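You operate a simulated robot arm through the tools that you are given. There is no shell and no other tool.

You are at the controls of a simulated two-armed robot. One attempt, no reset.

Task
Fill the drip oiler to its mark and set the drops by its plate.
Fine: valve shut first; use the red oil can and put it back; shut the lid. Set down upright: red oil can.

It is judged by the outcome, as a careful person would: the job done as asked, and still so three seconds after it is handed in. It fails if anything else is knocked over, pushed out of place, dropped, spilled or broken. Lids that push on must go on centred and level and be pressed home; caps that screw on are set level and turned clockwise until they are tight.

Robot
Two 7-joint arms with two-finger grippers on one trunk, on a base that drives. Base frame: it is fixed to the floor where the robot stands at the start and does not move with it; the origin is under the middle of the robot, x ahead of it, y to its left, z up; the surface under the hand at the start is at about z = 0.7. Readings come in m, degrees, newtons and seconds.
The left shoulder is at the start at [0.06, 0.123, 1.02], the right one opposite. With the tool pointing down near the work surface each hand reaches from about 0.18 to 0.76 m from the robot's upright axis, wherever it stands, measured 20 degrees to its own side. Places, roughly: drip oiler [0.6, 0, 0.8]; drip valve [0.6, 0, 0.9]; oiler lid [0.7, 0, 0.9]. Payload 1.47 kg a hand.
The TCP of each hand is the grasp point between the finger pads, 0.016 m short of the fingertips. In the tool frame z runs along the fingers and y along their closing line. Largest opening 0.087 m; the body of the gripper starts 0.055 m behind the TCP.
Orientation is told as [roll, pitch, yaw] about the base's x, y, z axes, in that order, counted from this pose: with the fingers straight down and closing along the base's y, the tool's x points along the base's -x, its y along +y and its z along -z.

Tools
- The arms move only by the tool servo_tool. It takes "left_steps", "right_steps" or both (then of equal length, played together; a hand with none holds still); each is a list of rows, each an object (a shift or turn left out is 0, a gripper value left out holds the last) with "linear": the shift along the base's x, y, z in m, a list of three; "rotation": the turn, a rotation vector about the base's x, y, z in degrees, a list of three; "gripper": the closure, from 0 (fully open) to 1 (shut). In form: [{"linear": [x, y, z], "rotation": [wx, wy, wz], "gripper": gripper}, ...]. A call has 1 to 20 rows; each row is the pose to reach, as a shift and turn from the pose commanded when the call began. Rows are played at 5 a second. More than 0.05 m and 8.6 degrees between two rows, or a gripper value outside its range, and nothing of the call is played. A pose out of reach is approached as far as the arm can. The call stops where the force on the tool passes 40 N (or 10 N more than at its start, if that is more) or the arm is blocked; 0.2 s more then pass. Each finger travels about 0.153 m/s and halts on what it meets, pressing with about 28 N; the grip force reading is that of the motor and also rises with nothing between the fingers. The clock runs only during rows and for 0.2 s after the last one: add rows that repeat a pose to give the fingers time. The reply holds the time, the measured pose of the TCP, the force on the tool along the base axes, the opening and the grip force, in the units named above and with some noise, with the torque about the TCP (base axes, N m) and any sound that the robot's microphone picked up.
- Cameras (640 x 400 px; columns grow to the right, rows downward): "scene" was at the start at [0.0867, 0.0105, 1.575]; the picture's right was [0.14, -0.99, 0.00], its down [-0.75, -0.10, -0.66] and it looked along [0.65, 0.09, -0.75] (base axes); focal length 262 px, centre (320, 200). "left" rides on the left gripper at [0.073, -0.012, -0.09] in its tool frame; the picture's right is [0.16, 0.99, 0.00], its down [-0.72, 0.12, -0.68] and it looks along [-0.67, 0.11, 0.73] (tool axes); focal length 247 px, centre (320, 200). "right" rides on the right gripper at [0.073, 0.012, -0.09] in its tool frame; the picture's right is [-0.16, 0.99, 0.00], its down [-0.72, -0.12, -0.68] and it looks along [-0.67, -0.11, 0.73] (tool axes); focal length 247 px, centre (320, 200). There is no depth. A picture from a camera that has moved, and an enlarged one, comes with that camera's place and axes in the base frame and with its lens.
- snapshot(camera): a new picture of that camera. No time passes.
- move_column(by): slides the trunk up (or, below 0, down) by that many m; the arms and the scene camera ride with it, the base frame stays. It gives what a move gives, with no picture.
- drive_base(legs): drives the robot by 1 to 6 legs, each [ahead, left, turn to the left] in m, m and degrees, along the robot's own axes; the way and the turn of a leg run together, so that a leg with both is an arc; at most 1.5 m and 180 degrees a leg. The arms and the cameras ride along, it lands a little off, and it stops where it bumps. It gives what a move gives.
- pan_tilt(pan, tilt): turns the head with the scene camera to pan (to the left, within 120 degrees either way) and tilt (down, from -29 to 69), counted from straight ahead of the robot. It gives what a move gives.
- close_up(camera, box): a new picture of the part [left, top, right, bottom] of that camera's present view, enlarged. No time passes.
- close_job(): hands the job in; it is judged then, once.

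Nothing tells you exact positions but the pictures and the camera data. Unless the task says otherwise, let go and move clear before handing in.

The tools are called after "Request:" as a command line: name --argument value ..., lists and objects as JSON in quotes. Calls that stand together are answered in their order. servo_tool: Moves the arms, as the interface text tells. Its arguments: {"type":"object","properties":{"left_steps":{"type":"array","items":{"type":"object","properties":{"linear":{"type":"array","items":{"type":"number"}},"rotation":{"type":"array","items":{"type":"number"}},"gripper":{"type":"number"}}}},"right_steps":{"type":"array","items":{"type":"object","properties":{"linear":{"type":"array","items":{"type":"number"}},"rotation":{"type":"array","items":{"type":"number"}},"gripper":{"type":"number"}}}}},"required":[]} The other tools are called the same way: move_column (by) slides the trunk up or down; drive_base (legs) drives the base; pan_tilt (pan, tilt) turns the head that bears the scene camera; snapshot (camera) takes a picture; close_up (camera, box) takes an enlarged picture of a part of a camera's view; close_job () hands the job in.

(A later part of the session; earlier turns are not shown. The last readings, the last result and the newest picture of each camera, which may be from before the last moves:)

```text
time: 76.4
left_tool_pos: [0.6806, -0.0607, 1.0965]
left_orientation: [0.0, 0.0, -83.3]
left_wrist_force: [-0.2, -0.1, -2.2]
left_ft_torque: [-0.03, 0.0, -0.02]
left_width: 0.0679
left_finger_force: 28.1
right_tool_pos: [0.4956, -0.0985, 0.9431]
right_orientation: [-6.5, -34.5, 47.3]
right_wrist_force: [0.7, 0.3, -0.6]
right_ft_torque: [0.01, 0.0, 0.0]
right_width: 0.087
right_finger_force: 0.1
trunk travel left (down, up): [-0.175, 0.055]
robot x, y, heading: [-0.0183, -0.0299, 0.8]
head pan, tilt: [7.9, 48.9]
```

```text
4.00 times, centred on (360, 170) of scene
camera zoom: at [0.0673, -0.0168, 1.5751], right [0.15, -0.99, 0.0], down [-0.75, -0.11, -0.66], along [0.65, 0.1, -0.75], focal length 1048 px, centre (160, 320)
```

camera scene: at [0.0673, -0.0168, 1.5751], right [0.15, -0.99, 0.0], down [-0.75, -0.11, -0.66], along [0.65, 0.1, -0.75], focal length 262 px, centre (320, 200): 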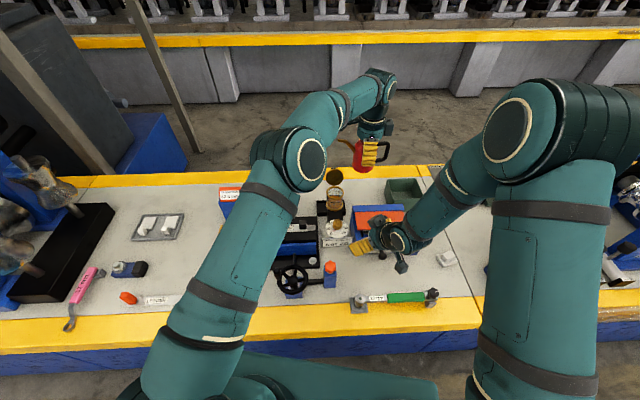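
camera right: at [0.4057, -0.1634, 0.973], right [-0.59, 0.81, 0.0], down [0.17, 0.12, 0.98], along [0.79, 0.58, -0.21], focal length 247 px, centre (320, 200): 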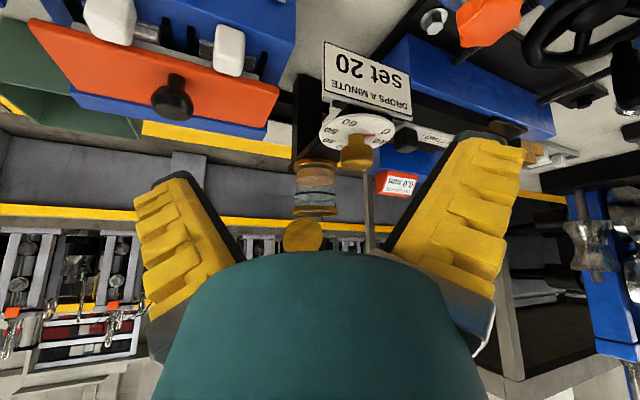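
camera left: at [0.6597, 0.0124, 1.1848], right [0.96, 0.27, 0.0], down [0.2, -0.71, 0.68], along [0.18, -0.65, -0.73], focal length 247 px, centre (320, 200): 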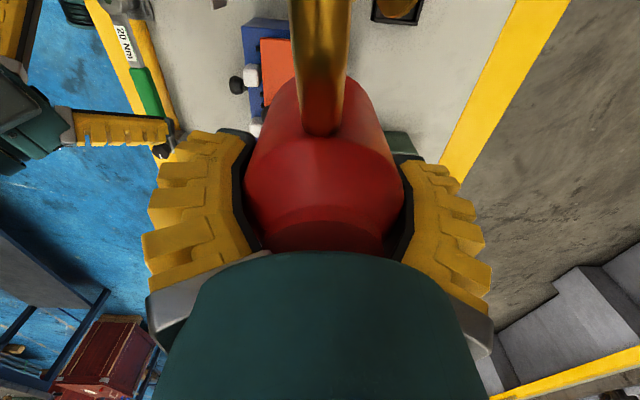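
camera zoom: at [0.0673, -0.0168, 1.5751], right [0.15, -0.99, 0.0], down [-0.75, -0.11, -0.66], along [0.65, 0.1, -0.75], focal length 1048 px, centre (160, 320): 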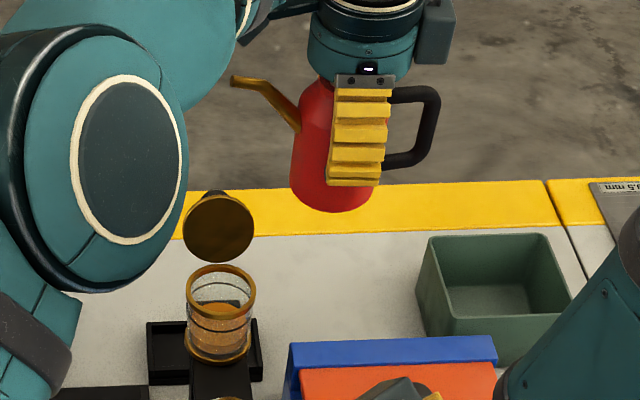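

The spout tip sits almost exactly over the cup axis. I'll descend with a slight 10° tilt, keeping the tip over the cup.

Request:
servo_tool --left_steps '[{"linear": [0, 0, -0.015]}, {"linear": [0, -0.001, -0.035]}, {"linear": [0, -0.001, -0.055]}, {"linear": [-0.001, -0.002, -0.075], "rotation": [-2.5, -0.26, 0]}, {"linear": [-0.002, -0.003, -0.09], "rotation": [-5, -0.53, 0]}, {"linear": [-0.003, -0.005, -0.105], "rotation": [-7.5, -0.8, 0]}, {"linear": [-0.0034, -0.006, -0.1215], "rotation": [-9.95, -1.05, 0]}, {"linear": [-0.0034, -0.006, -0.1215], "rotation": [-9.95, -1.05, 0]}]'

Request:
close_up --camera "right" --box '[250, 130, 390, 250]'

Request:
close_up --camera "scene" --box '[310, 140, 400, 220]'

```text
time: 78.2
left_tool_pos: [0.6777, -0.0677, 0.9742]
left_orientation: [-0.1, -10.0, -83.3]
left_wrist_force: [0.2, -0.2, -2.7]
left_ft_torque: [0.01, 0.01, -0.02]
left_width: 0.0679
left_finger_force: 27.6
right_tool_pos: [0.4955, -0.0977, 0.9424]
right_orientation: [-6.3, -34.6, 47.2]
right_wrist_force: [0.0, 0.3, -0.4]
right_ft_torque: [0.0, 0.04, -0.02]
right_width: 0.0867
right_finger_force: 0.1
trunk travel left (down, up): [-0.175, 0.055]
robot x, y, heading: [-0.0182, -0.0278, 0.5]
head pan, tilt: [7.9, 48.9]
```

```text
3.33 times, centred on (320, 190) of right
camera zoom: at [0.4058, -0.1641, 0.9728], right [-0.59, 0.81, 0.0], down [0.17, 0.12, 0.98], along [0.79, 0.58, -0.21], focal length 823 px, centre (320, 233)
```

zoom: 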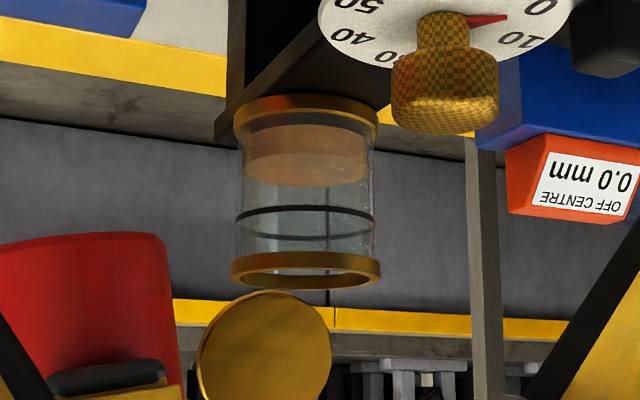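

```text
5.00 times, centred on (355, 180) of scene
camera zoom: at [0.0676, -0.0177, 1.575], right [0.15, -0.99, 0.0], down [-0.75, -0.11, -0.66], along [0.65, 0.1, -0.75], focal length 1310 px, centre (145, 300)
```

zoom: 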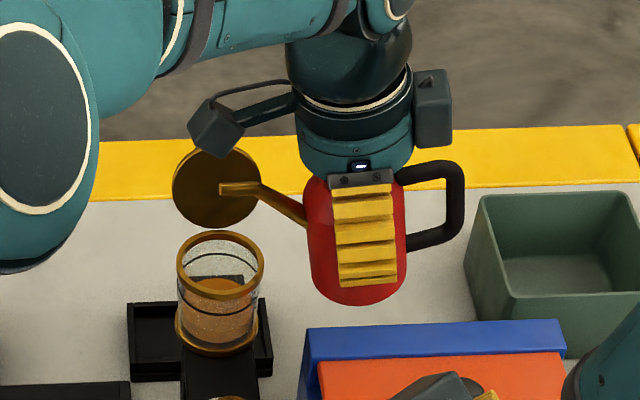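

The spout tip is over the cup. I'll lower it to about 3 cm above the rim and tilt to 20°, keeping the tip fixed.

Request:
servo_tool --left_steps '[{"linear": [-0.001, -0.001, -0.012]}, {"linear": [-0.001, -0.002, -0.025]}, {"linear": [-0.001, -0.002, -0.038]}, {"linear": [-0.001, -0.002, -0.045]}, {"linear": [-0.001, -0.002, -0.041], "rotation": [-2.5, -0.26, 0]}, {"linear": [-0.001, -0.002, -0.037], "rotation": [-4.97, -0.52, 0]}, {"linear": [-0.001, -0.0025, -0.033], "rotation": [-7.5, -0.78, 0]}, {"linear": [-0.001, -0.003, -0.029], "rotation": [-9.95, -1.05, 0]}, {"linear": [-0.001, -0.003, -0.029], "rotation": [-9.95, -1.05, 0]}]'

Request:
snapshot --camera "right"

Request:
close_up --camera "right" --box '[260, 140, 380, 250]'

Request:
close_up --camera "scene" --box '[310, 150, 390, 220]'

```text
time: 80.2
left_tool_pos: [0.6757, -0.0684, 0.9453]
left_orientation: [-0.3, -20.0, -83.4]
left_wrist_force: [-1.0, -0.2, -2.4]
left_ft_torque: [0.01, 0.0, 0.0]
left_width: 0.068
left_finger_force: 28.2
right_tool_pos: [0.4968, -0.0983, 0.942]
right_orientation: [-6.3, -34.5, 47.3]
right_wrist_force: [0.0, -0.4, 0.1]
right_ft_torque: [0.0, 0.0, 0.0]
right_width: 0.0868
right_finger_force: 0.1
trunk travel left (down, up): [-0.175, 0.055]
robot x, y, heading: [-0.0192, -0.0289, 0.9]
head pan, tilt: [7.9, 48.9]
```

```text
taken
camera right: at [0.406, -0.1641, 0.9728], right [-0.59, 0.81, 0.0], down [0.17, 0.12, 0.98], along [0.79, 0.58, -0.21], focal length 247 px, centre (320, 200)
```

right: 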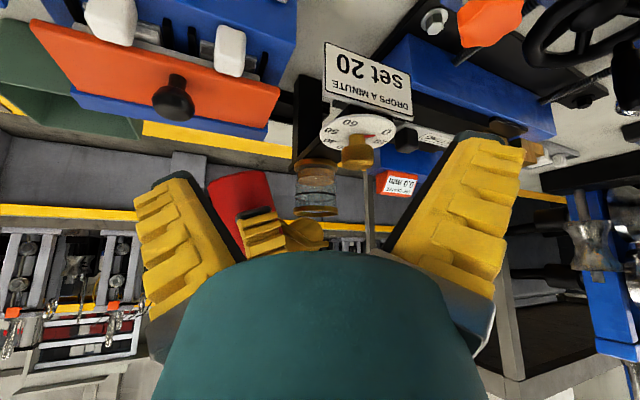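

```text
3.64 times, centred on (320, 195) of right
camera zoom: at [0.406, -0.1641, 0.9728], right [-0.59, 0.81, 0.0], down [0.17, 0.12, 0.98], along [0.79, 0.58, -0.21], focal length 898 px, centre (320, 218)
```

zoom: 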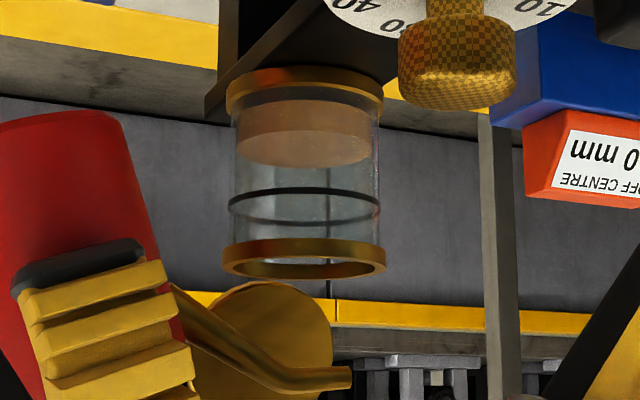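

```text
5.71 times, centred on (350, 185) of scene
camera zoom: at [0.0678, -0.0176, 1.575], right [0.15, -0.99, 0.0], down [-0.75, -0.11, -0.66], along [0.65, 0.1, -0.75], focal length 1497 px, centre (149, 286)
```

zoom: 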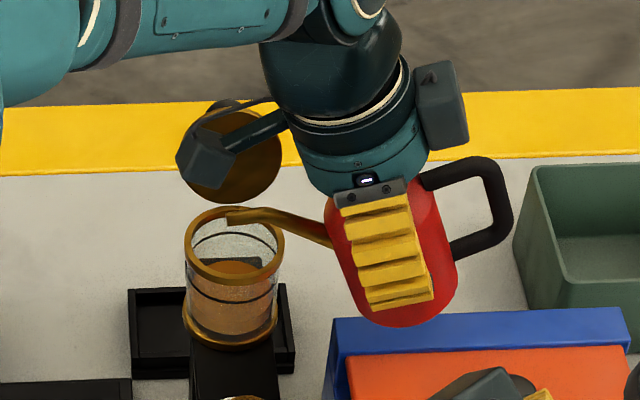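

By comparing both views relative to the cup, the tip is about 19 mm too near the robot and 43 mm above the rim. I'll correct by +19 mm in x and lower it 15 mm, still at 20°.

Request:
servo_tool --left_steps '[{"linear": [0.006, -0.001, 0.0]}, {"linear": [0.012, -0.0015, 0.0]}, {"linear": [0.019, -0.0025, 0.0]}, {"linear": [0.019, -0.0025, -0.007]}, {"linear": [0.019, -0.0025, -0.015]}, {"linear": [0.019, -0.0025, -0.015]}]'

Request:
close_up --camera "right" --box '[260, 140, 380, 250]'

Request:
close_up --camera "scene" --box '[310, 150, 390, 220]'

```text
time: 81.6
left_tool_pos: [0.6954, -0.0719, 0.9291]
left_orientation: [-0.3, -20.0, -83.3]
left_wrist_force: [-0.8, -0.4, -1.8]
left_ft_torque: [0.0, -0.01, 0.02]
left_width: 0.0678
left_finger_force: 27.9
right_tool_pos: [0.4973, -0.0989, 0.9426]
right_orientation: [-6.5, -34.6, 47.2]
right_wrist_force: [0.8, 0.3, -0.2]
right_ft_torque: [0.02, 0.01, 0.01]
right_width: 0.0869
right_finger_force: 0.0
trunk travel left (down, up): [-0.175, 0.055]
robot x, y, heading: [-0.0179, -0.0266, 0.5]
head pan, tilt: [7.9, 48.9]
```

```text
3.64 times, centred on (320, 195) of right
camera zoom: at [0.4059, -0.164, 0.9728], right [-0.59, 0.81, 0.0], down [0.17, 0.12, 0.98], along [0.79, 0.58, -0.21], focal length 898 px, centre (320, 218)
```

zoom: 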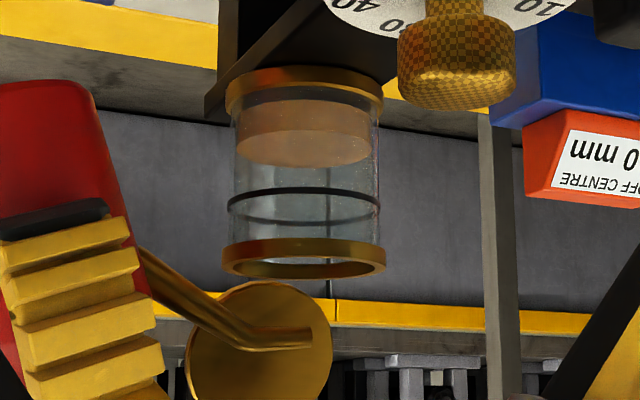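

```text
5.71 times, centred on (350, 185) of scene
camera zoom: at [0.0677, -0.0175, 1.575], right [0.15, -0.99, 0.0], down [-0.75, -0.11, -0.66], along [0.65, 0.1, -0.75], focal length 1497 px, centre (149, 286)
```

zoom: 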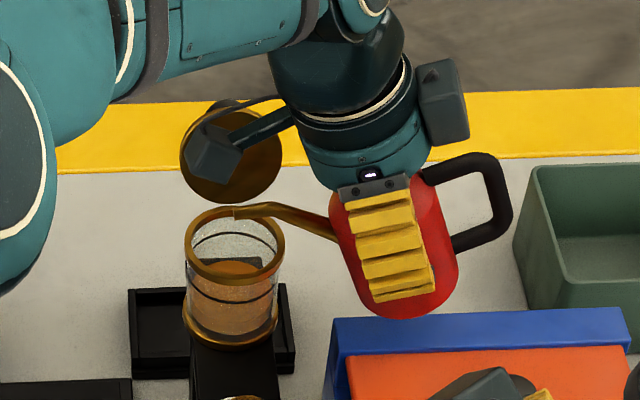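

The spout tip is now centred over the cup, about 3 cm above the rim. I'll tilt to 30° and check whether oil flows.

Request:
servo_tool --left_steps '[{"linear": [0.0011, -0.0008, 0.0042], "rotation": [-2.49, -0.26, 0]}, {"linear": [0.0012, -0.0015, 0.0084], "rotation": [-4.97, -0.52, 0]}, {"linear": [0.0012, -0.002, 0.0127], "rotation": [-7.46, -0.78, 0]}, {"linear": [0.0012, -0.0023, 0.017], "rotation": [-9.95, -1.05, 0]}, {"linear": [0.0012, -0.0023, 0.017], "rotation": [-9.95, -1.05, 0]}]'

Request:
close_up --camera "right" --box '[260, 140, 380, 250]'

Request:
close_up --camera "scene" --box '[310, 150, 390, 220]'

```text
time: 82.8
left_tool_pos: [0.697, -0.074, 0.9466]
left_orientation: [-0.4, -29.9, -83.3]
left_wrist_force: [-0.7, 0.6, -3.2]
left_ft_torque: [0.01, 0.0, 0.03]
left_width: 0.0679
left_finger_force: 28.2
right_tool_pos: [0.495, -0.0981, 0.9419]
right_orientation: [-6.4, -34.7, 47.1]
right_wrist_force: [-0.6, 0.0, 0.0]
right_ft_torque: [0.02, 0.0, 0.01]
right_width: 0.0871
right_finger_force: 0.0
trunk travel left (down, up): [-0.175, 0.055]
robot x, y, heading: [-0.0196, -0.0286, 0.6]
head pan, tilt: [7.9, 48.9]
```

```text
3.64 times, centred on (320, 195) of right
camera zoom: at [0.406, -0.1641, 0.9728], right [-0.59, 0.81, 0.0], down [0.17, 0.12, 0.98], along [0.79, 0.58, -0.21], focal length 898 px, centre (320, 218)
```

zoom: 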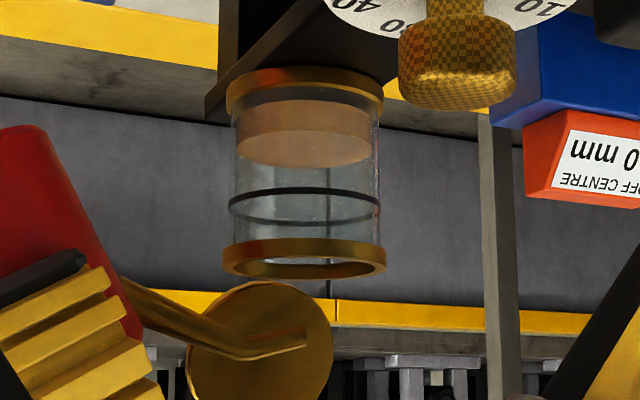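

```text
5.71 times, centred on (350, 185) of scene
camera zoom: at [0.0678, -0.0177, 1.575], right [0.15, -0.99, 0.0], down [-0.75, -0.11, -0.66], along [0.65, 0.1, -0.75], focal length 1497 px, centre (149, 286)
```

zoom: 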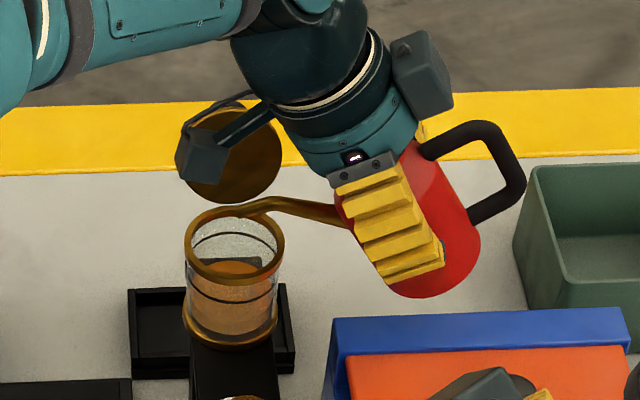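

There is no flow yet and the tip stays in place. I'll tilt to 40°.

Request:
servo_tool --left_steps '[{"linear": [0.0, 0.0, 0.0042], "rotation": [-2.49, -0.26, 0]}, {"linear": [0.0, 0.0, 0.0085], "rotation": [-4.97, -0.52, 0]}, {"linear": [0.0, 0.0003, 0.0128], "rotation": [-7.46, -0.78, 0]}, {"linear": [0.0, 0.0007, 0.017], "rotation": [-9.95, -1.05, 0]}, {"linear": [0.0, 0.0007, 0.017], "rotation": [-9.95, -1.05, 0]}]'

Request:
close_up --camera "right" --box '[260, 140, 380, 250]'

Request:
close_up --camera "scene" --box '[310, 150, 390, 220]'

```text
time: 84.0
left_tool_pos: [0.6967, -0.0737, 0.9641]
left_orientation: [-0.7, -39.9, -83.0]
left_wrist_force: [0.2, -0.6, -2.1]
left_ft_torque: [-0.02, 0.01, 0.0]
left_width: 0.0677
left_finger_force: 28.1
right_tool_pos: [0.4965, -0.0994, 0.9421]
right_orientation: [-6.3, -34.6, 47.2]
right_wrist_force: [-0.1, 0.3, -0.2]
right_ft_torque: [-0.02, -0.01, 0.0]
right_width: 0.0874
right_finger_force: 0.1
trunk travel left (down, up): [-0.175, 0.055]
robot x, y, heading: [-0.0191, -0.0256, 1.0]
head pan, tilt: [7.9, 48.9]
```

```text
3.64 times, centred on (320, 195) of right
camera zoom: at [0.406, -0.1642, 0.9728], right [-0.59, 0.81, 0.0], down [0.17, 0.12, 0.98], along [0.79, 0.58, -0.21], focal length 898 px, centre (320, 218)
```

zoom: 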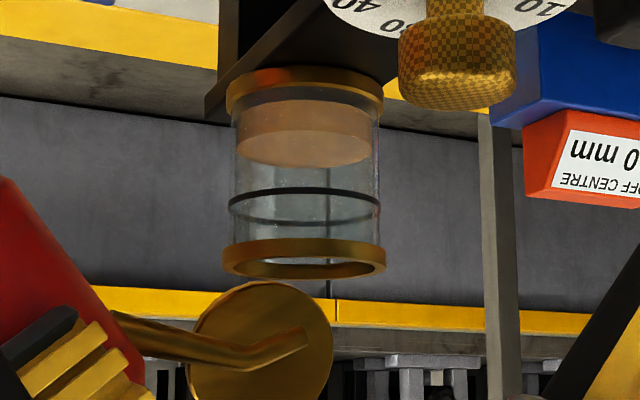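

```text
5.71 times, centred on (350, 185) of scene
camera zoom: at [0.0678, -0.0177, 1.575], right [0.15, -0.99, 0.0], down [-0.75, -0.11, -0.66], along [0.65, 0.1, -0.75], focal length 1497 px, centre (149, 286)
```

zoom: 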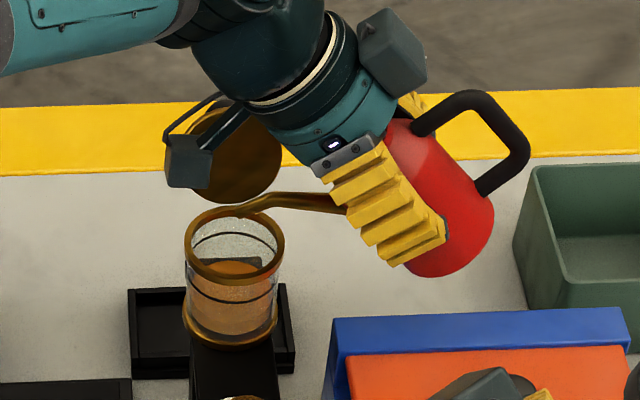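

Still nothing. I'll go to 50°.

Request:
servo_tool --left_steps '[{"linear": [0.0, 0.0007, 0.0042], "rotation": [-2.49, -0.26, 0]}, {"linear": [0.0, 0.0014, 0.0085], "rotation": [-4.97, -0.52, 0]}, {"linear": [-0.0002, 0.0025, 0.0127], "rotation": [-7.46, -0.78, 0]}, {"linear": [-0.0004, 0.0036, 0.0168], "rotation": [-9.95, -1.05, 0]}]'

Request:
close_up --camera "right" --box '[260, 140, 380, 250]'

Request:
close_up --camera "scene" --box '[310, 150, 390, 220]'

```text
time: 85.0
left_tool_pos: [0.6958, -0.0704, 0.9815]
left_orientation: [-0.8, -49.9, -83.0]
left_wrist_force: [-0.4, -0.3, -2.3]
left_ft_torque: [0.01, 0.0, 0.01]
left_width: 0.0676
left_finger_force: 28.1
right_tool_pos: [0.4974, -0.0976, 0.9431]
right_orientation: [-6.5, -34.6, 47.2]
right_wrist_force: [0.8, -0.2, -0.5]
right_ft_torque: [0.01, -0.03, -0.02]
right_width: 0.0869
right_finger_force: 0.1
trunk travel left (down, up): [-0.175, 0.055]
robot x, y, heading: [-0.0217, -0.0265, 0.5]
head pan, tilt: [7.9, 48.9]
```

```text
3.64 times, centred on (320, 195) of right
camera zoom: at [0.406, -0.1639, 0.9728], right [-0.59, 0.81, 0.0], down [0.17, 0.12, 0.98], along [0.79, 0.58, -0.21], focal length 898 px, centre (320, 218)
```

zoom: 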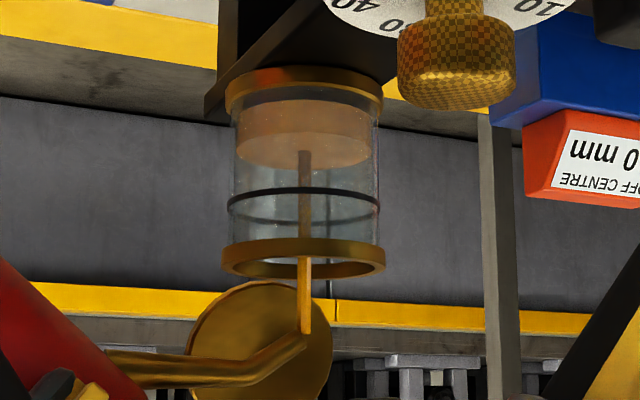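

```text
5.71 times, centred on (350, 185) of scene
camera zoom: at [0.0678, -0.0173, 1.575], right [0.15, -0.99, 0.0], down [-0.75, -0.11, -0.66], along [0.65, 0.1, -0.75], focal length 1497 px, centre (149, 286)
```

zoom: 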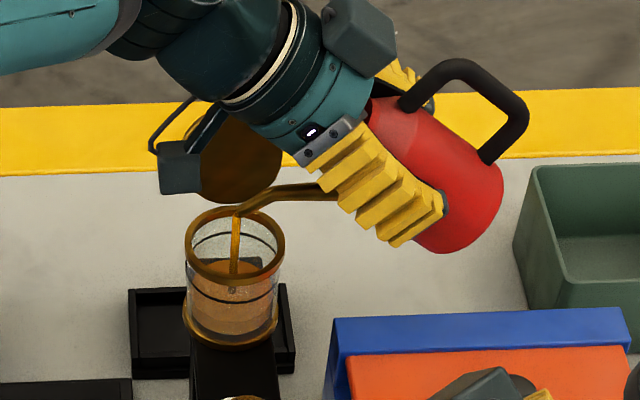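

Oil is flowing straight into the cup. I'll hold still briefly and check the rate.

Request:
servo_tool --left_steps '[{"linear": [0, 0, 0]}, {"linear": [0, 0, 0]}, {"linear": [0, 0, 0]}]'

Request:
close_up --camera "right" --box '[275, 150, 365, 225]'

```text
time: 85.8
left_tool_pos: [0.6944, -0.0694, 0.9823]
left_orientation: [-0.9, -50.0, -82.9]
left_wrist_force: [0.2, 0.6, -3.0]
left_ft_torque: [-0.02, 0.01, -0.02]
left_width: 0.0677
left_finger_force: 28.2
right_tool_pos: [0.4969, -0.0983, 0.9434]
right_orientation: [-6.4, -34.6, 47.2]
right_wrist_force: [-0.6, 0.0, -1.0]
right_ft_torque: [0.02, -0.02, 0.01]
right_width: 0.087
right_finger_force: 0.0
trunk travel left (down, up): [-0.175, 0.055]
robot x, y, heading: [-0.016, -0.0285, 0.3]
head pan, tilt: [7.9, 48.9]
```

```text
5.33 times, centred on (320, 188) of right
camera zoom: at [0.406, -0.164, 0.9728], right [-0.59, 0.81, 0.0], down [0.17, 0.12, 0.98], along [0.79, 0.58, -0.21], focal length 1317 px, centre (320, 267)
```

zoom: 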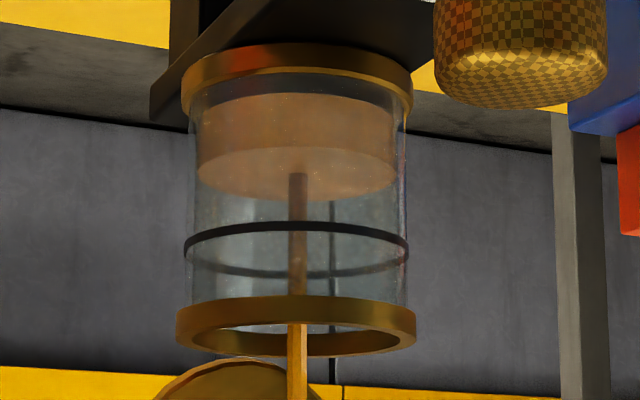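

The level rises about 10 px/s in this view, with about 75 px to go. I'll hold for a couple of seconds more.

Request:
servo_tool --left_steps '[{"linear": [0, 0, 0]}, {"linear": [0, 0, 0]}, {"linear": [0, 0, 0]}, {"linear": [0, 0, 0]}, {"linear": [0, 0, 0]}, {"linear": [0, 0, 0]}, {"linear": [0, 0, 0]}, {"linear": [0, 0, 0]}, {"linear": [0, 0, 0]}, {"linear": [0, 0, 0]}]'

Request:
close_up --camera "right" --box '[275, 150, 365, 225]'

```text
time: 88.0
left_tool_pos: [0.6961, -0.0696, 0.9812]
left_orientation: [-0.8, -50.0, -82.9]
left_wrist_force: [0.3, 0.2, -2.8]
left_ft_torque: [0.0, 0.02, -0.02]
left_width: 0.0672
left_finger_force: 28.1
right_tool_pos: [0.4971, -0.099, 0.9431]
right_orientation: [-6.4, -34.5, 47.2]
right_wrist_force: [-0.9, 0.0, 1.0]
right_ft_torque: [0.0, 0.03, -0.02]
right_width: 0.0868
right_finger_force: 0.1
trunk travel left (down, up): [-0.175, 0.055]
robot x, y, heading: [-0.0208, -0.0294, 0.6]
head pan, tilt: [7.9, 48.9]
```

```text
5.33 times, centred on (320, 188) of right
camera zoom: at [0.406, -0.164, 0.9728], right [-0.59, 0.81, 0.0], down [0.17, 0.12, 0.98], along [0.79, 0.58, -0.21], focal length 1317 px, centre (320, 267)
```

zoom: 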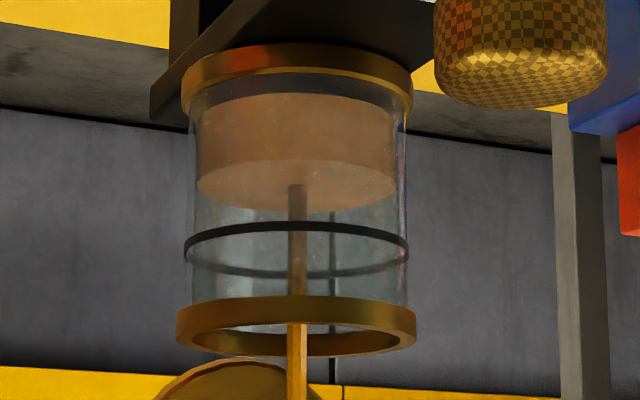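

The rate is about 5.5 px/s with about 65 px to go. I'll hold for 4 s.

Request:
servo_tool --left_steps '[{"linear": [0, 0, 0]}, {"linear": [0, 0, 0]}, {"linear": [0, 0, 0]}, {"linear": [0, 0, 0]}, {"linear": [0, 0, 0]}, {"linear": [0, 0, 0]}, {"linear": [0, 0, 0]}, {"linear": [0, 0, 0]}, {"linear": [0, 0, 0]}, {"linear": [0, 0, 0]}, {"linear": [0, 0, 0]}, {"linear": [0, 0, 0]}, {"linear": [0, 0, 0]}, {"linear": [0, 0, 0]}, {"linear": [0, 0, 0]}, {"linear": [0, 0, 0]}, {"linear": [0, 0, 0]}, {"linear": [0, 0, 0]}, {"linear": [0, 0, 0]}, {"linear": [0, 0, 0]}]'

Request:
close_up --camera "right" --box '[275, 150, 365, 225]'

Request:
close_up --camera "scene" --box '[310, 150, 390, 220]'

```text
time: 92.2
left_tool_pos: [0.6954, -0.0713, 0.9814]
left_orientation: [-0.7, -50.0, -83.0]
left_wrist_force: [0.4, -0.4, -2.3]
left_ft_torque: [-0.01, -0.01, -0.01]
left_width: 0.0676
left_finger_force: 28.0
right_tool_pos: [0.4973, -0.0994, 0.9421]
right_orientation: [-6.4, -34.6, 47.2]
right_wrist_force: [0.0, -0.6, 0.9]
right_ft_torque: [0.0, -0.04, 0.05]
right_width: 0.087
right_finger_force: 0.0
trunk travel left (down, up): [-0.175, 0.055]
robot x, y, heading: [-0.0191, -0.0311, 0.7]
head pan, tilt: [7.9, 48.9]
```

```text
5.33 times, centred on (320, 188) of right
camera zoom: at [0.406, -0.164, 0.9728], right [-0.59, 0.81, 0.0], down [0.17, 0.12, 0.98], along [0.79, 0.58, -0.21], focal length 1317 px, centre (320, 267)
```

zoom: 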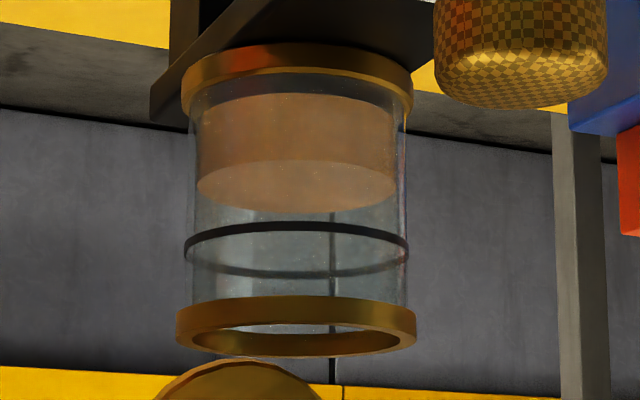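

```text
5.71 times, centred on (350, 185) of scene
camera zoom: at [0.0678, -0.0175, 1.575], right [0.15, -0.99, 0.0], down [-0.75, -0.11, -0.66], along [0.65, 0.1, -0.75], focal length 1497 px, centre (149, 286)
```

zoom: 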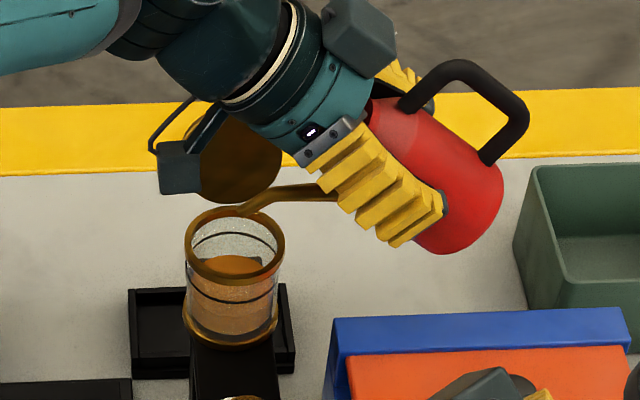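

The flow stopped, as the can has reached its pour limit at 50°. I'll tilt further to 56° and wait.

Request:
servo_tool --left_steps '[{"linear": [-0.0001, 0.001, 0.003], "rotation": [-1.99, -0.21, 0]}, {"linear": [-0.0003, 0.0024, 0.0064], "rotation": [-3.98, -0.42, 0]}, {"linear": [-0.0004, 0.0036, 0.0096], "rotation": [-5.97, -0.63, 0]}, {"linear": [-0.0004, 0.0036, 0.0096], "rotation": [-5.97, -0.63, 0]}, {"linear": [-0.0004, 0.0036, 0.0096], "rotation": [-5.97, -0.63, 0]}, {"linear": [-0.0004, 0.0036, 0.0096], "rotation": [-5.97, -0.63, 0]}, {"linear": [-0.0004, 0.0036, 0.0096], "rotation": [-5.97, -0.63, 0]}, {"linear": [-0.0004, 0.0036, 0.0096], "rotation": [-5.97, -0.63, 0]}]'

Request:
close_up --camera "right" --box '[275, 150, 365, 225]'

Request:
close_up --camera "scene" --box '[310, 150, 390, 220]'

```text
time: 94.0
left_tool_pos: [0.6943, -0.067, 0.9905]
left_orientation: [-1.0, -56.0, -82.8]
left_wrist_force: [0.2, 0.4, -2.0]
left_ft_torque: [-0.03, 0.03, 0.0]
left_width: 0.0675
left_finger_force: 27.7
right_tool_pos: [0.4961, -0.0989, 0.9416]
right_orientation: [-6.4, -34.5, 47.2]
right_wrist_force: [0.6, 0.0, 0.1]
right_ft_torque: [-0.03, 0.03, 0.04]
right_width: 0.0871
right_finger_force: 0.1
trunk travel left (down, up): [-0.175, 0.055]
robot x, y, heading: [-0.0173, -0.0281, 0.4]
head pan, tilt: [7.9, 48.9]
```

```text
5.33 times, centred on (320, 188) of right
camera zoom: at [0.406, -0.164, 0.9728], right [-0.59, 0.81, 0.0], down [0.17, 0.12, 0.98], along [0.79, 0.58, -0.21], focal length 1317 px, centre (320, 267)
```

zoom: 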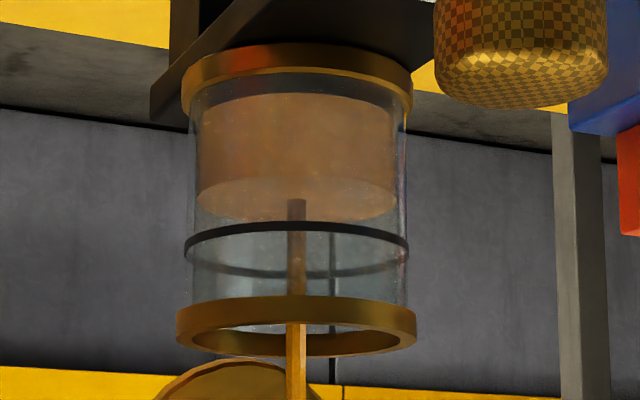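

```text
5.71 times, centred on (350, 185) of scene
camera zoom: at [0.0678, -0.0175, 1.575], right [0.15, -0.99, 0.0], down [-0.75, -0.11, -0.66], along [0.65, 0.1, -0.75], focal length 1497 px, centre (149, 286)
```

zoom: 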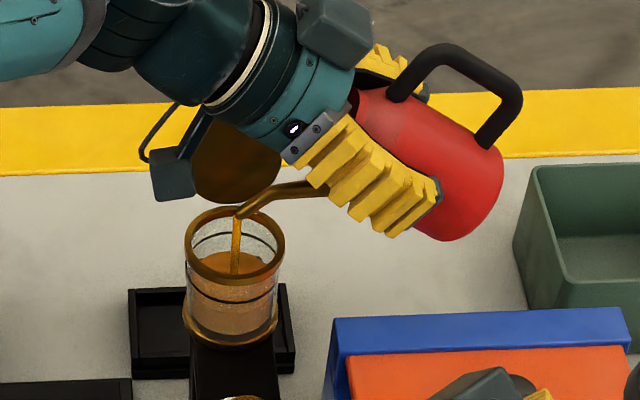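

The level is rising well. I'll hold for another 2 s.

Request:
servo_tool --left_steps '[{"linear": [0, 0, 0]}, {"linear": [0, 0, 0]}, {"linear": [0, 0, 0]}, {"linear": [0, 0, 0]}, {"linear": [0, 0, 0]}, {"linear": [0, 0, 0]}, {"linear": [0, 0, 0]}, {"linear": [0, 0, 0]}, {"linear": [0, 0, 0]}, {"linear": [0, 0, 0]}]'

Request:
close_up --camera "right" --box '[275, 150, 365, 225]'

```text
time: 96.2
left_tool_pos: [0.696, -0.0657, 0.9916]
left_orientation: [-1.0, -56.0, -82.8]
left_wrist_force: [0.2, 0.0, -2.7]
left_ft_torque: [0.01, -0.02, 0.01]
left_width: 0.0674
left_finger_force: 27.7
right_tool_pos: [0.4964, -0.0987, 0.9434]
right_orientation: [-6.4, -34.6, 47.2]
right_wrist_force: [-0.3, 0.1, 0.1]
right_ft_torque: [0.0, 0.0, -0.02]
right_width: 0.0871
right_finger_force: 0.0
trunk travel left (down, up): [-0.175, 0.055]
robot x, y, heading: [-0.0172, -0.0299, 0.4]
head pan, tilt: [7.9, 48.9]
```

```text
5.33 times, centred on (320, 188) of right
camera zoom: at [0.406, -0.164, 0.9728], right [-0.59, 0.81, 0.0], down [0.17, 0.12, 0.98], along [0.79, 0.58, -0.21], focal length 1317 px, centre (320, 267)
```

zoom: 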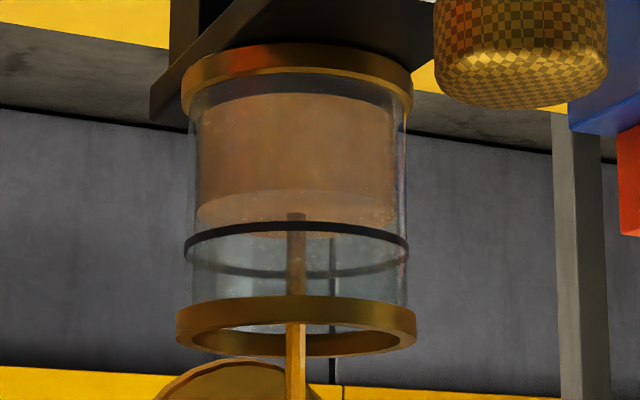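

The surface has about 35 px to go. I'll hold for another 2.5 s.

Request:
servo_tool --left_steps '[{"linear": [0, 0, 0]}, {"linear": [0, 0, 0]}, {"linear": [0, 0, 0]}, {"linear": [0, 0, 0]}, {"linear": [0, 0, 0]}, {"linear": [0, 0, 0]}, {"linear": [0, 0, 0]}, {"linear": [0, 0, 0]}, {"linear": [0, 0, 0]}, {"linear": [0, 0, 0]}, {"linear": [0, 0, 0]}]'

Request:
close_up --camera "right" --box '[275, 150, 365, 225]'

```text
time: 98.6
left_tool_pos: [0.695, -0.0671, 0.9904]
left_orientation: [-1.1, -56.1, -82.8]
left_wrist_force: [-0.4, -0.2, -2.5]
left_ft_torque: [0.05, -0.03, -0.02]
left_width: 0.0674
left_finger_force: 28.4
right_tool_pos: [0.4953, -0.0983, 0.9424]
right_orientation: [-6.4, -34.7, 47.3]
right_wrist_force: [0.6, 0.2, 0.2]
right_ft_torque: [-0.01, 0.01, 0.02]
right_width: 0.0868
right_finger_force: 0.1
trunk travel left (down, up): [-0.175, 0.055]
robot x, y, heading: [-0.0183, -0.0325, 0.8]
head pan, tilt: [7.9, 48.9]
```

```text
5.33 times, centred on (320, 188) of right
camera zoom: at [0.406, -0.164, 0.9728], right [-0.59, 0.81, 0.0], down [0.17, 0.12, 0.98], along [0.79, 0.58, -0.21], focal length 1317 px, centre (320, 267)
```

zoom: 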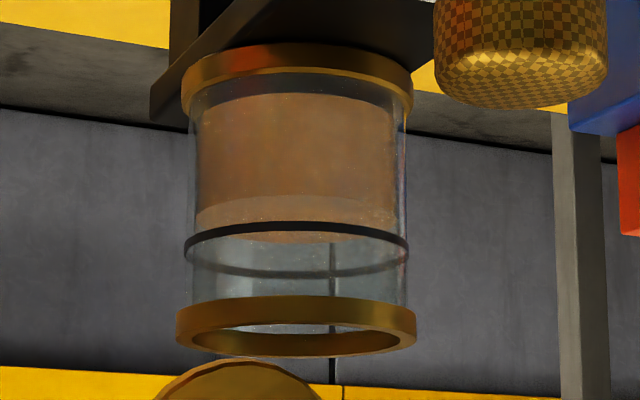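

The flow stopped again with the surface about 30 px below the mark; 6° gave about 34 px, so I'll add 5°.

Request:
servo_tool --left_steps '[{"linear": [-0.0001, 0.0012, 0.0026], "rotation": [-1.66, -0.17, 0]}, {"linear": [-0.0003, 0.0025, 0.0052], "rotation": [-3.32, -0.35, 0]}, {"linear": [-0.0004, 0.0037, 0.0077], "rotation": [-4.97, -0.52, 0]}, {"linear": [-0.0004, 0.0037, 0.0077], "rotation": [-4.97, -0.52, 0]}, {"linear": [-0.0004, 0.0037, 0.0077], "rotation": [-4.97, -0.52, 0]}, {"linear": [-0.0004, 0.0037, 0.0077], "rotation": [-4.97, -0.52, 0]}, {"linear": [-0.0004, 0.0037, 0.0077], "rotation": [-4.97, -0.52, 0]}, {"linear": [-0.0004, 0.0037, 0.0077], "rotation": [-4.97, -0.52, 0]}, {"linear": [-0.0004, 0.0037, 0.0077], "rotation": [-4.97, -0.52, 0]}, {"linear": [-0.0004, 0.0037, 0.0077], "rotation": [-4.97, -0.52, 0]}, {"linear": [-0.0004, 0.0037, 0.0077], "rotation": [-4.97, -0.52, 0]}, {"linear": [-0.0004, 0.0037, 0.0077], "rotation": [-4.97, -0.52, 0]}]'

Request:
close_up --camera "right" --box '[275, 150, 365, 225]'

Request:
close_up --camera "scene" --box '[310, 150, 390, 220]'

```text
time: 101.2
left_tool_pos: [0.6956, -0.0632, 0.998]
left_orientation: [-1.2, -61.0, -82.6]
left_wrist_force: [-0.5, -0.3, -2.2]
left_ft_torque: [0.05, 0.02, 0.01]
left_width: 0.0669
left_finger_force: 27.8
right_tool_pos: [0.4971, -0.0989, 0.9433]
right_orientation: [-6.5, -34.6, 47.2]
right_wrist_force: [-0.6, -0.4, 0.5]
right_ft_torque: [0.04, 0.0, 0.01]
right_width: 0.0868
right_finger_force: 0.1
trunk travel left (down, up): [-0.175, 0.055]
robot x, y, heading: [-0.0194, -0.0286, 0.6]
head pan, tilt: [7.9, 48.9]
```

```text
5.33 times, centred on (320, 188) of right
camera zoom: at [0.406, -0.164, 0.9728], right [-0.59, 0.81, 0.0], down [0.17, 0.12, 0.98], along [0.79, 0.58, -0.21], focal length 1317 px, centre (320, 267)
```

zoom: 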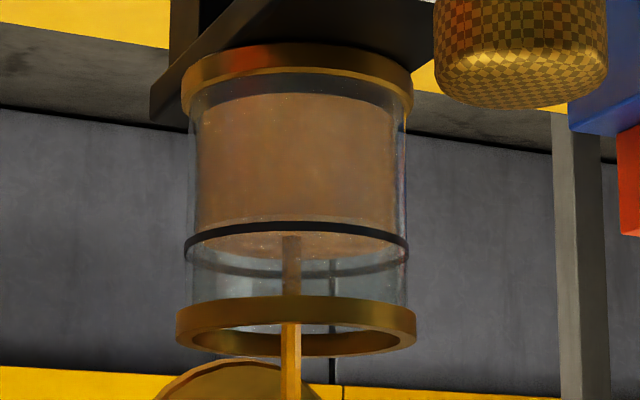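

```text
5.71 times, centred on (350, 185) of scene
camera zoom: at [0.0678, -0.0175, 1.575], right [0.15, -0.99, 0.0], down [-0.75, -0.11, -0.66], along [0.65, 0.1, -0.75], focal length 1497 px, centre (149, 286)
```

zoom: 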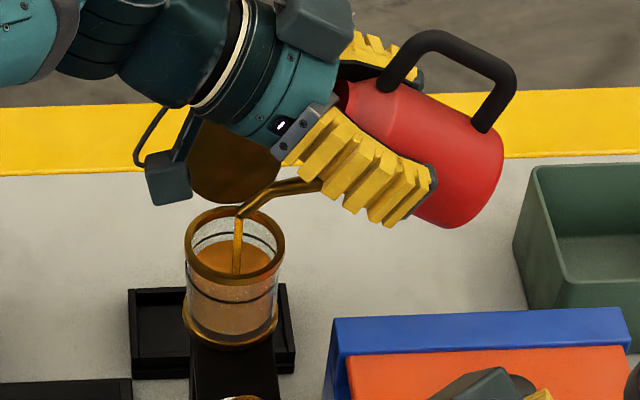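

Close now, about 13 px remaining and still flowing. I'll hold 1 s.

Request:
servo_tool --left_steps '[{"linear": [0, 0, 0]}, {"linear": [0, 0, 0]}, {"linear": [0, 0, 0]}, {"linear": [0, 0, 0]}]'

Request:
close_up --camera "right" --box '[290, 175, 350, 215]'

```text
time: 102.2
left_tool_pos: [0.6954, -0.0625, 0.9977]
left_orientation: [-1.3, -61.1, -82.6]
left_wrist_force: [0.3, 0.1, -2.5]
left_ft_torque: [0.02, 0.02, -0.02]
left_width: 0.0672
left_finger_force: 28.1
right_tool_pos: [0.4957, -0.0988, 0.9431]
right_orientation: [-6.4, -34.6, 47.2]
right_wrist_force: [-0.4, 0.4, 0.2]
right_ft_torque: [-0.01, -0.01, 0.0]
right_width: 0.0871
right_finger_force: 0.1
trunk travel left (down, up): [-0.175, 0.055]
robot x, y, heading: [-0.0203, -0.0285, 0.4]
head pan, tilt: [7.9, 48.9]
```

```text
10.00 times, centred on (320, 195) of right
camera zoom: at [0.406, -0.164, 0.9728], right [-0.59, 0.81, 0.0], down [0.17, 0.12, 0.98], along [0.79, 0.58, -0.21], focal length 2470 px, centre (320, 250)
```

zoom: 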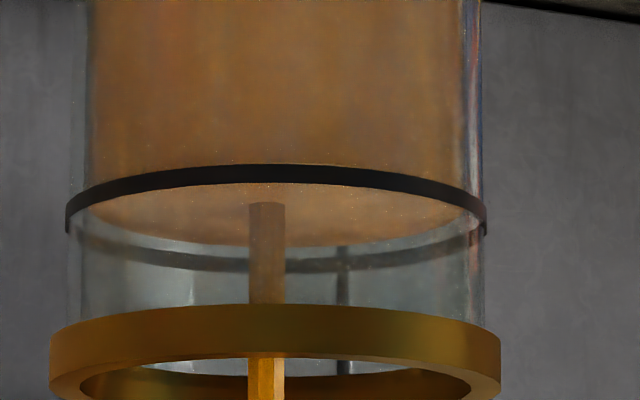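

The surface is about 2 mm below the mark. I'll hold for another half second and then start tilting back, with the tip still over the cup.

Request:
servo_tool --left_steps '[{"linear": [0, 0, 0]}, {"linear": [0, 0, 0]}, {"linear": [0, 0, 0]}, {"linear": [0.0002, -0.0022, -0.0044], "rotation": [2.98, 0.31, 0]}, {"linear": [0.0004, -0.004, -0.0088], "rotation": [5.97, 0.63, 0]}, {"linear": [0.0006, -0.0058, -0.0132], "rotation": [8.46, 0.89, 0]}, {"linear": [0.0008, -0.0073, -0.0173], "rotation": [10.94, 1.15, 0]}, {"linear": [0.0008, -0.0073, -0.0173], "rotation": [10.94, 1.15, 0]}]'

Request:
close_up --camera "right" --box '[290, 175, 350, 215]'

Request:
close_up --camera "scene" --box '[310, 150, 390, 220]'

```text
time: 104.0
left_tool_pos: [0.6953, -0.0686, 0.9819]
left_orientation: [-0.9, -49.9, -83.0]
left_wrist_force: [-0.3, -0.4, -2.8]
left_ft_torque: [0.0, 0.01, -0.04]
left_width: 0.0667
left_finger_force: 27.8
right_tool_pos: [0.4964, -0.0984, 0.943]
right_orientation: [-6.4, -34.6, 47.2]
right_wrist_force: [-0.9, 0.0, -0.2]
right_ft_torque: [-0.01, 0.0, 0.0]
right_width: 0.0869
right_finger_force: 0.0
trunk travel left (down, up): [-0.175, 0.055]
robot x, y, heading: [-0.0193, -0.0278, 0.5]
head pan, tilt: [7.9, 48.9]
```

```text
10.00 times, centred on (320, 195) of right
camera zoom: at [0.406, -0.1639, 0.9728], right [-0.59, 0.81, 0.0], down [0.17, 0.12, 0.98], along [0.79, 0.58, -0.21], focal length 2470 px, centre (320, 250)
```

zoom: 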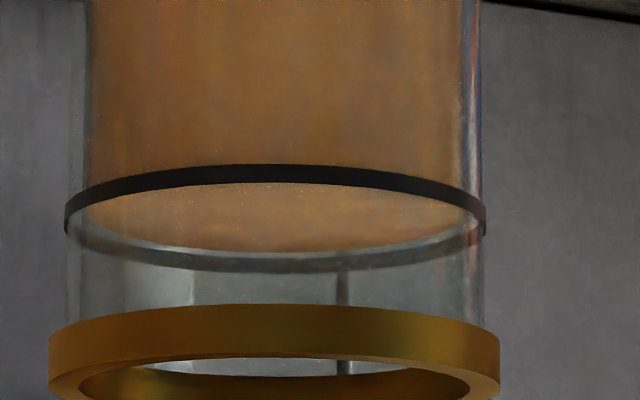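

```text
5.71 times, centred on (350, 185) of scene
camera zoom: at [0.0678, -0.0173, 1.575], right [0.15, -0.99, 0.0], down [-0.75, -0.11, -0.66], along [0.65, 0.1, -0.75], focal length 1497 px, centre (149, 286)
```

zoom: 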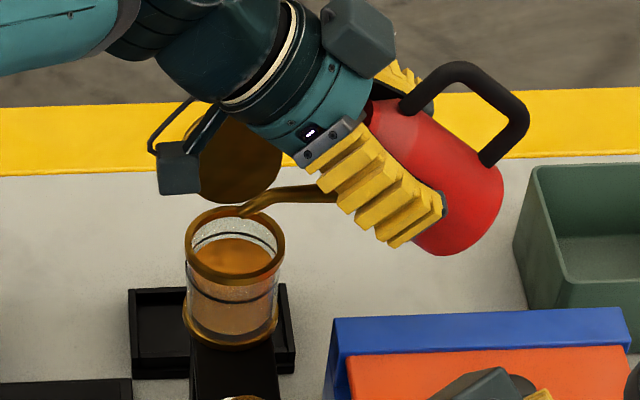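

The level is now about 1 mm under the middle of the mark band. I'll give one very short top-up tilt and return.

Request:
servo_tool --left_steps '[{"linear": [-0.0003, 0.0025, 0.006], "rotation": [-4.0, -0.42, 0]}, {"linear": [-0.0006, 0.005, 0.012], "rotation": [-7.6, -0.8, 0]}, {"linear": [-0.0008, 0.0073, 0.0173], "rotation": [-10.94, -1.15, 0]}, {"linear": [-0.0008, 0.0073, 0.0173], "rotation": [-10.94, -1.15, 0]}, {"linear": [-0.0006, 0.005, 0.012], "rotation": [-7.6, -0.8, 0]}, {"linear": [-0.0003, 0.0025, 0.006], "rotation": [-4.0, -0.42, 0]}, {"linear": [0, 0, 0]}, {"linear": [0, 0, -0.0084], "rotation": [4.97, 0.52, 0]}, {"linear": [0, -0.0015, -0.0168], "rotation": [9.95, 1.05, 0]}, {"linear": [0, -0.0015, -0.0168], "rotation": [9.95, 1.05, 0]}]'

Request:
close_up --camera "right" --box '[290, 175, 350, 215]'

Request:
close_up --camera "scene" --box '[310, 150, 390, 220]'

```text
time: 106.2
left_tool_pos: [0.6963, -0.0699, 0.9643]
left_orientation: [-0.6, -39.8, -83.0]
left_wrist_force: [-1.4, -0.3, -2.5]
left_ft_torque: [-0.01, -0.01, -0.02]
left_width: 0.0665
left_finger_force: 28.0
right_tool_pos: [0.4972, -0.0982, 0.9416]
right_orientation: [-6.5, -34.5, 47.1]
right_wrist_force: [0.2, 0.6, 0.8]
right_ft_torque: [0.02, -0.02, -0.01]
right_width: 0.0869
right_finger_force: 0.1
trunk travel left (down, up): [-0.175, 0.055]
robot x, y, heading: [-0.0234, -0.031, 0.6]
head pan, tilt: [7.9, 48.9]
```

```text
10.00 times, centred on (320, 195) of right
camera zoom: at [0.406, -0.1636, 0.9728], right [-0.59, 0.81, 0.0], down [0.17, 0.12, 0.98], along [0.79, 0.58, -0.21], focal length 2470 px, centre (320, 250)
```

zoom: 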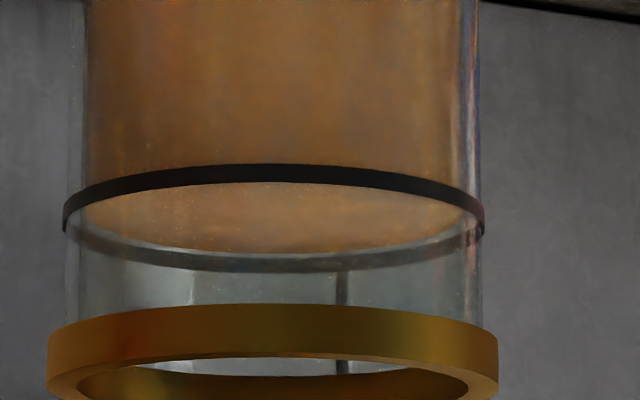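

```text
5.71 times, centred on (350, 185) of scene
camera zoom: at [0.0678, -0.017, 1.575], right [0.15, -0.99, 0.0], down [-0.75, -0.11, -0.66], along [0.65, 0.1, -0.75], focal length 1497 px, centre (149, 286)
```

zoom: 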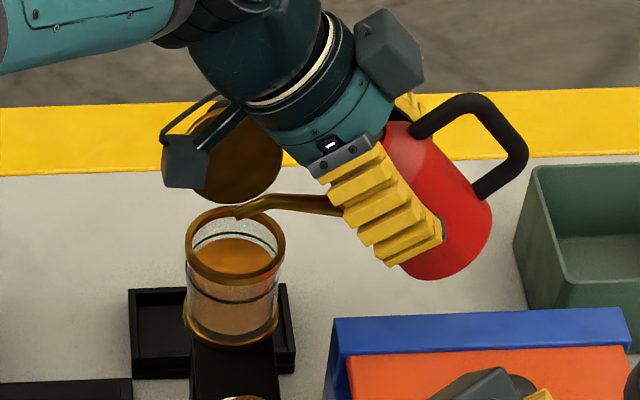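

The level is essentially at the mark. I'll bring the can upright while raising it.

Request:
servo_tool --left_steps '[{"linear": [0, 0, 0.005], "rotation": [4.97, 0.52, 0]}, {"linear": [0, -0.001, 0.012], "rotation": [9.95, 1.05, 0]}, {"linear": [0, -0.002, 0.02], "rotation": [14.9, 1.57, 0]}, {"linear": [0, -0.003, 0.03], "rotation": [19.9, 2.1, 0]}, {"linear": [0, -0.004, 0.042], "rotation": [24.9, 2.62, 0]}, {"linear": [0, -0.004, 0.055], "rotation": [29.8, 3.14, 0]}, {"linear": [0, -0.004, 0.07], "rotation": [34.8, 3.67, 0]}, {"linear": [0, -0.004, 0.085], "rotation": [39.8, 4.2, 0]}, {"linear": [-0.005, -0.004, 0.1], "rotation": [39.8, 4.2, 0]}, {"linear": [-0.01, -0.004, 0.115], "rotation": [39.8, 4.2, 0]}, {"linear": [-0.015, -0.004, 0.131], "rotation": [39.8, 4.2, 0]}, {"linear": [-0.015, -0.004, 0.131], "rotation": [39.8, 4.2, 0]}]'

Request:
close_up --camera "right" --box '[275, 150, 365, 225]'

Request:
snapshot --camera "scene"

```text
time: 108.8
left_tool_pos: [0.6815, -0.075, 1.0957]
left_orientation: [0.1, 0.1, -83.2]
left_wrist_force: [1.1, -0.2, -3.0]
left_ft_torque: [-0.01, 0.04, 0.0]
left_width: 0.0666
left_finger_force: 28.1
right_tool_pos: [0.4968, -0.0986, 0.941]
right_orientation: [-6.3, -34.5, 47.2]
right_wrist_force: [0.7, 0.3, 0.4]
right_ft_torque: [0.01, -0.01, -0.01]
right_width: 0.087
right_finger_force: 0.0
trunk travel left (down, up): [-0.175, 0.055]
robot x, y, heading: [-0.0172, -0.0305, 0.7]
head pan, tilt: [7.9, 48.9]
```

```text
5.33 times, centred on (320, 188) of right
camera zoom: at [0.4063, -0.1641, 0.9726], right [-0.59, 0.81, 0.0], down [0.17, 0.12, 0.98], along [0.79, 0.58, -0.21], focal length 1317 px, centre (320, 267)
```

zoom: 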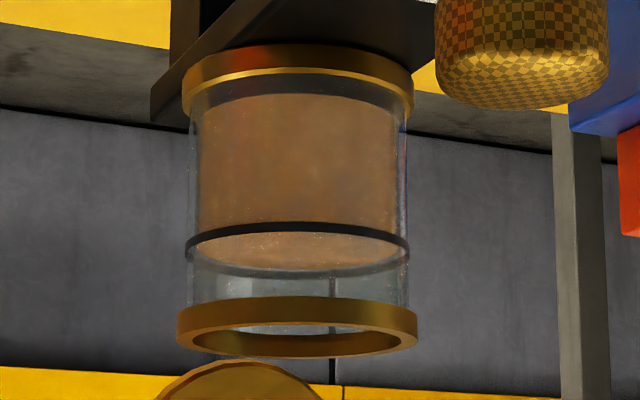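

```text
taken
camera scene: at [0.0682, -0.0176, 1.575], right [0.15, -0.99, 0.0], down [-0.75, -0.11, -0.66], along [0.65, 0.1, -0.75], focal length 262 px, centre (320, 200)
```

scene: 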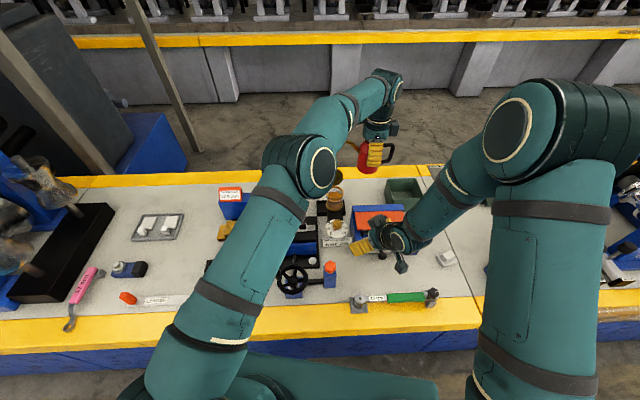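

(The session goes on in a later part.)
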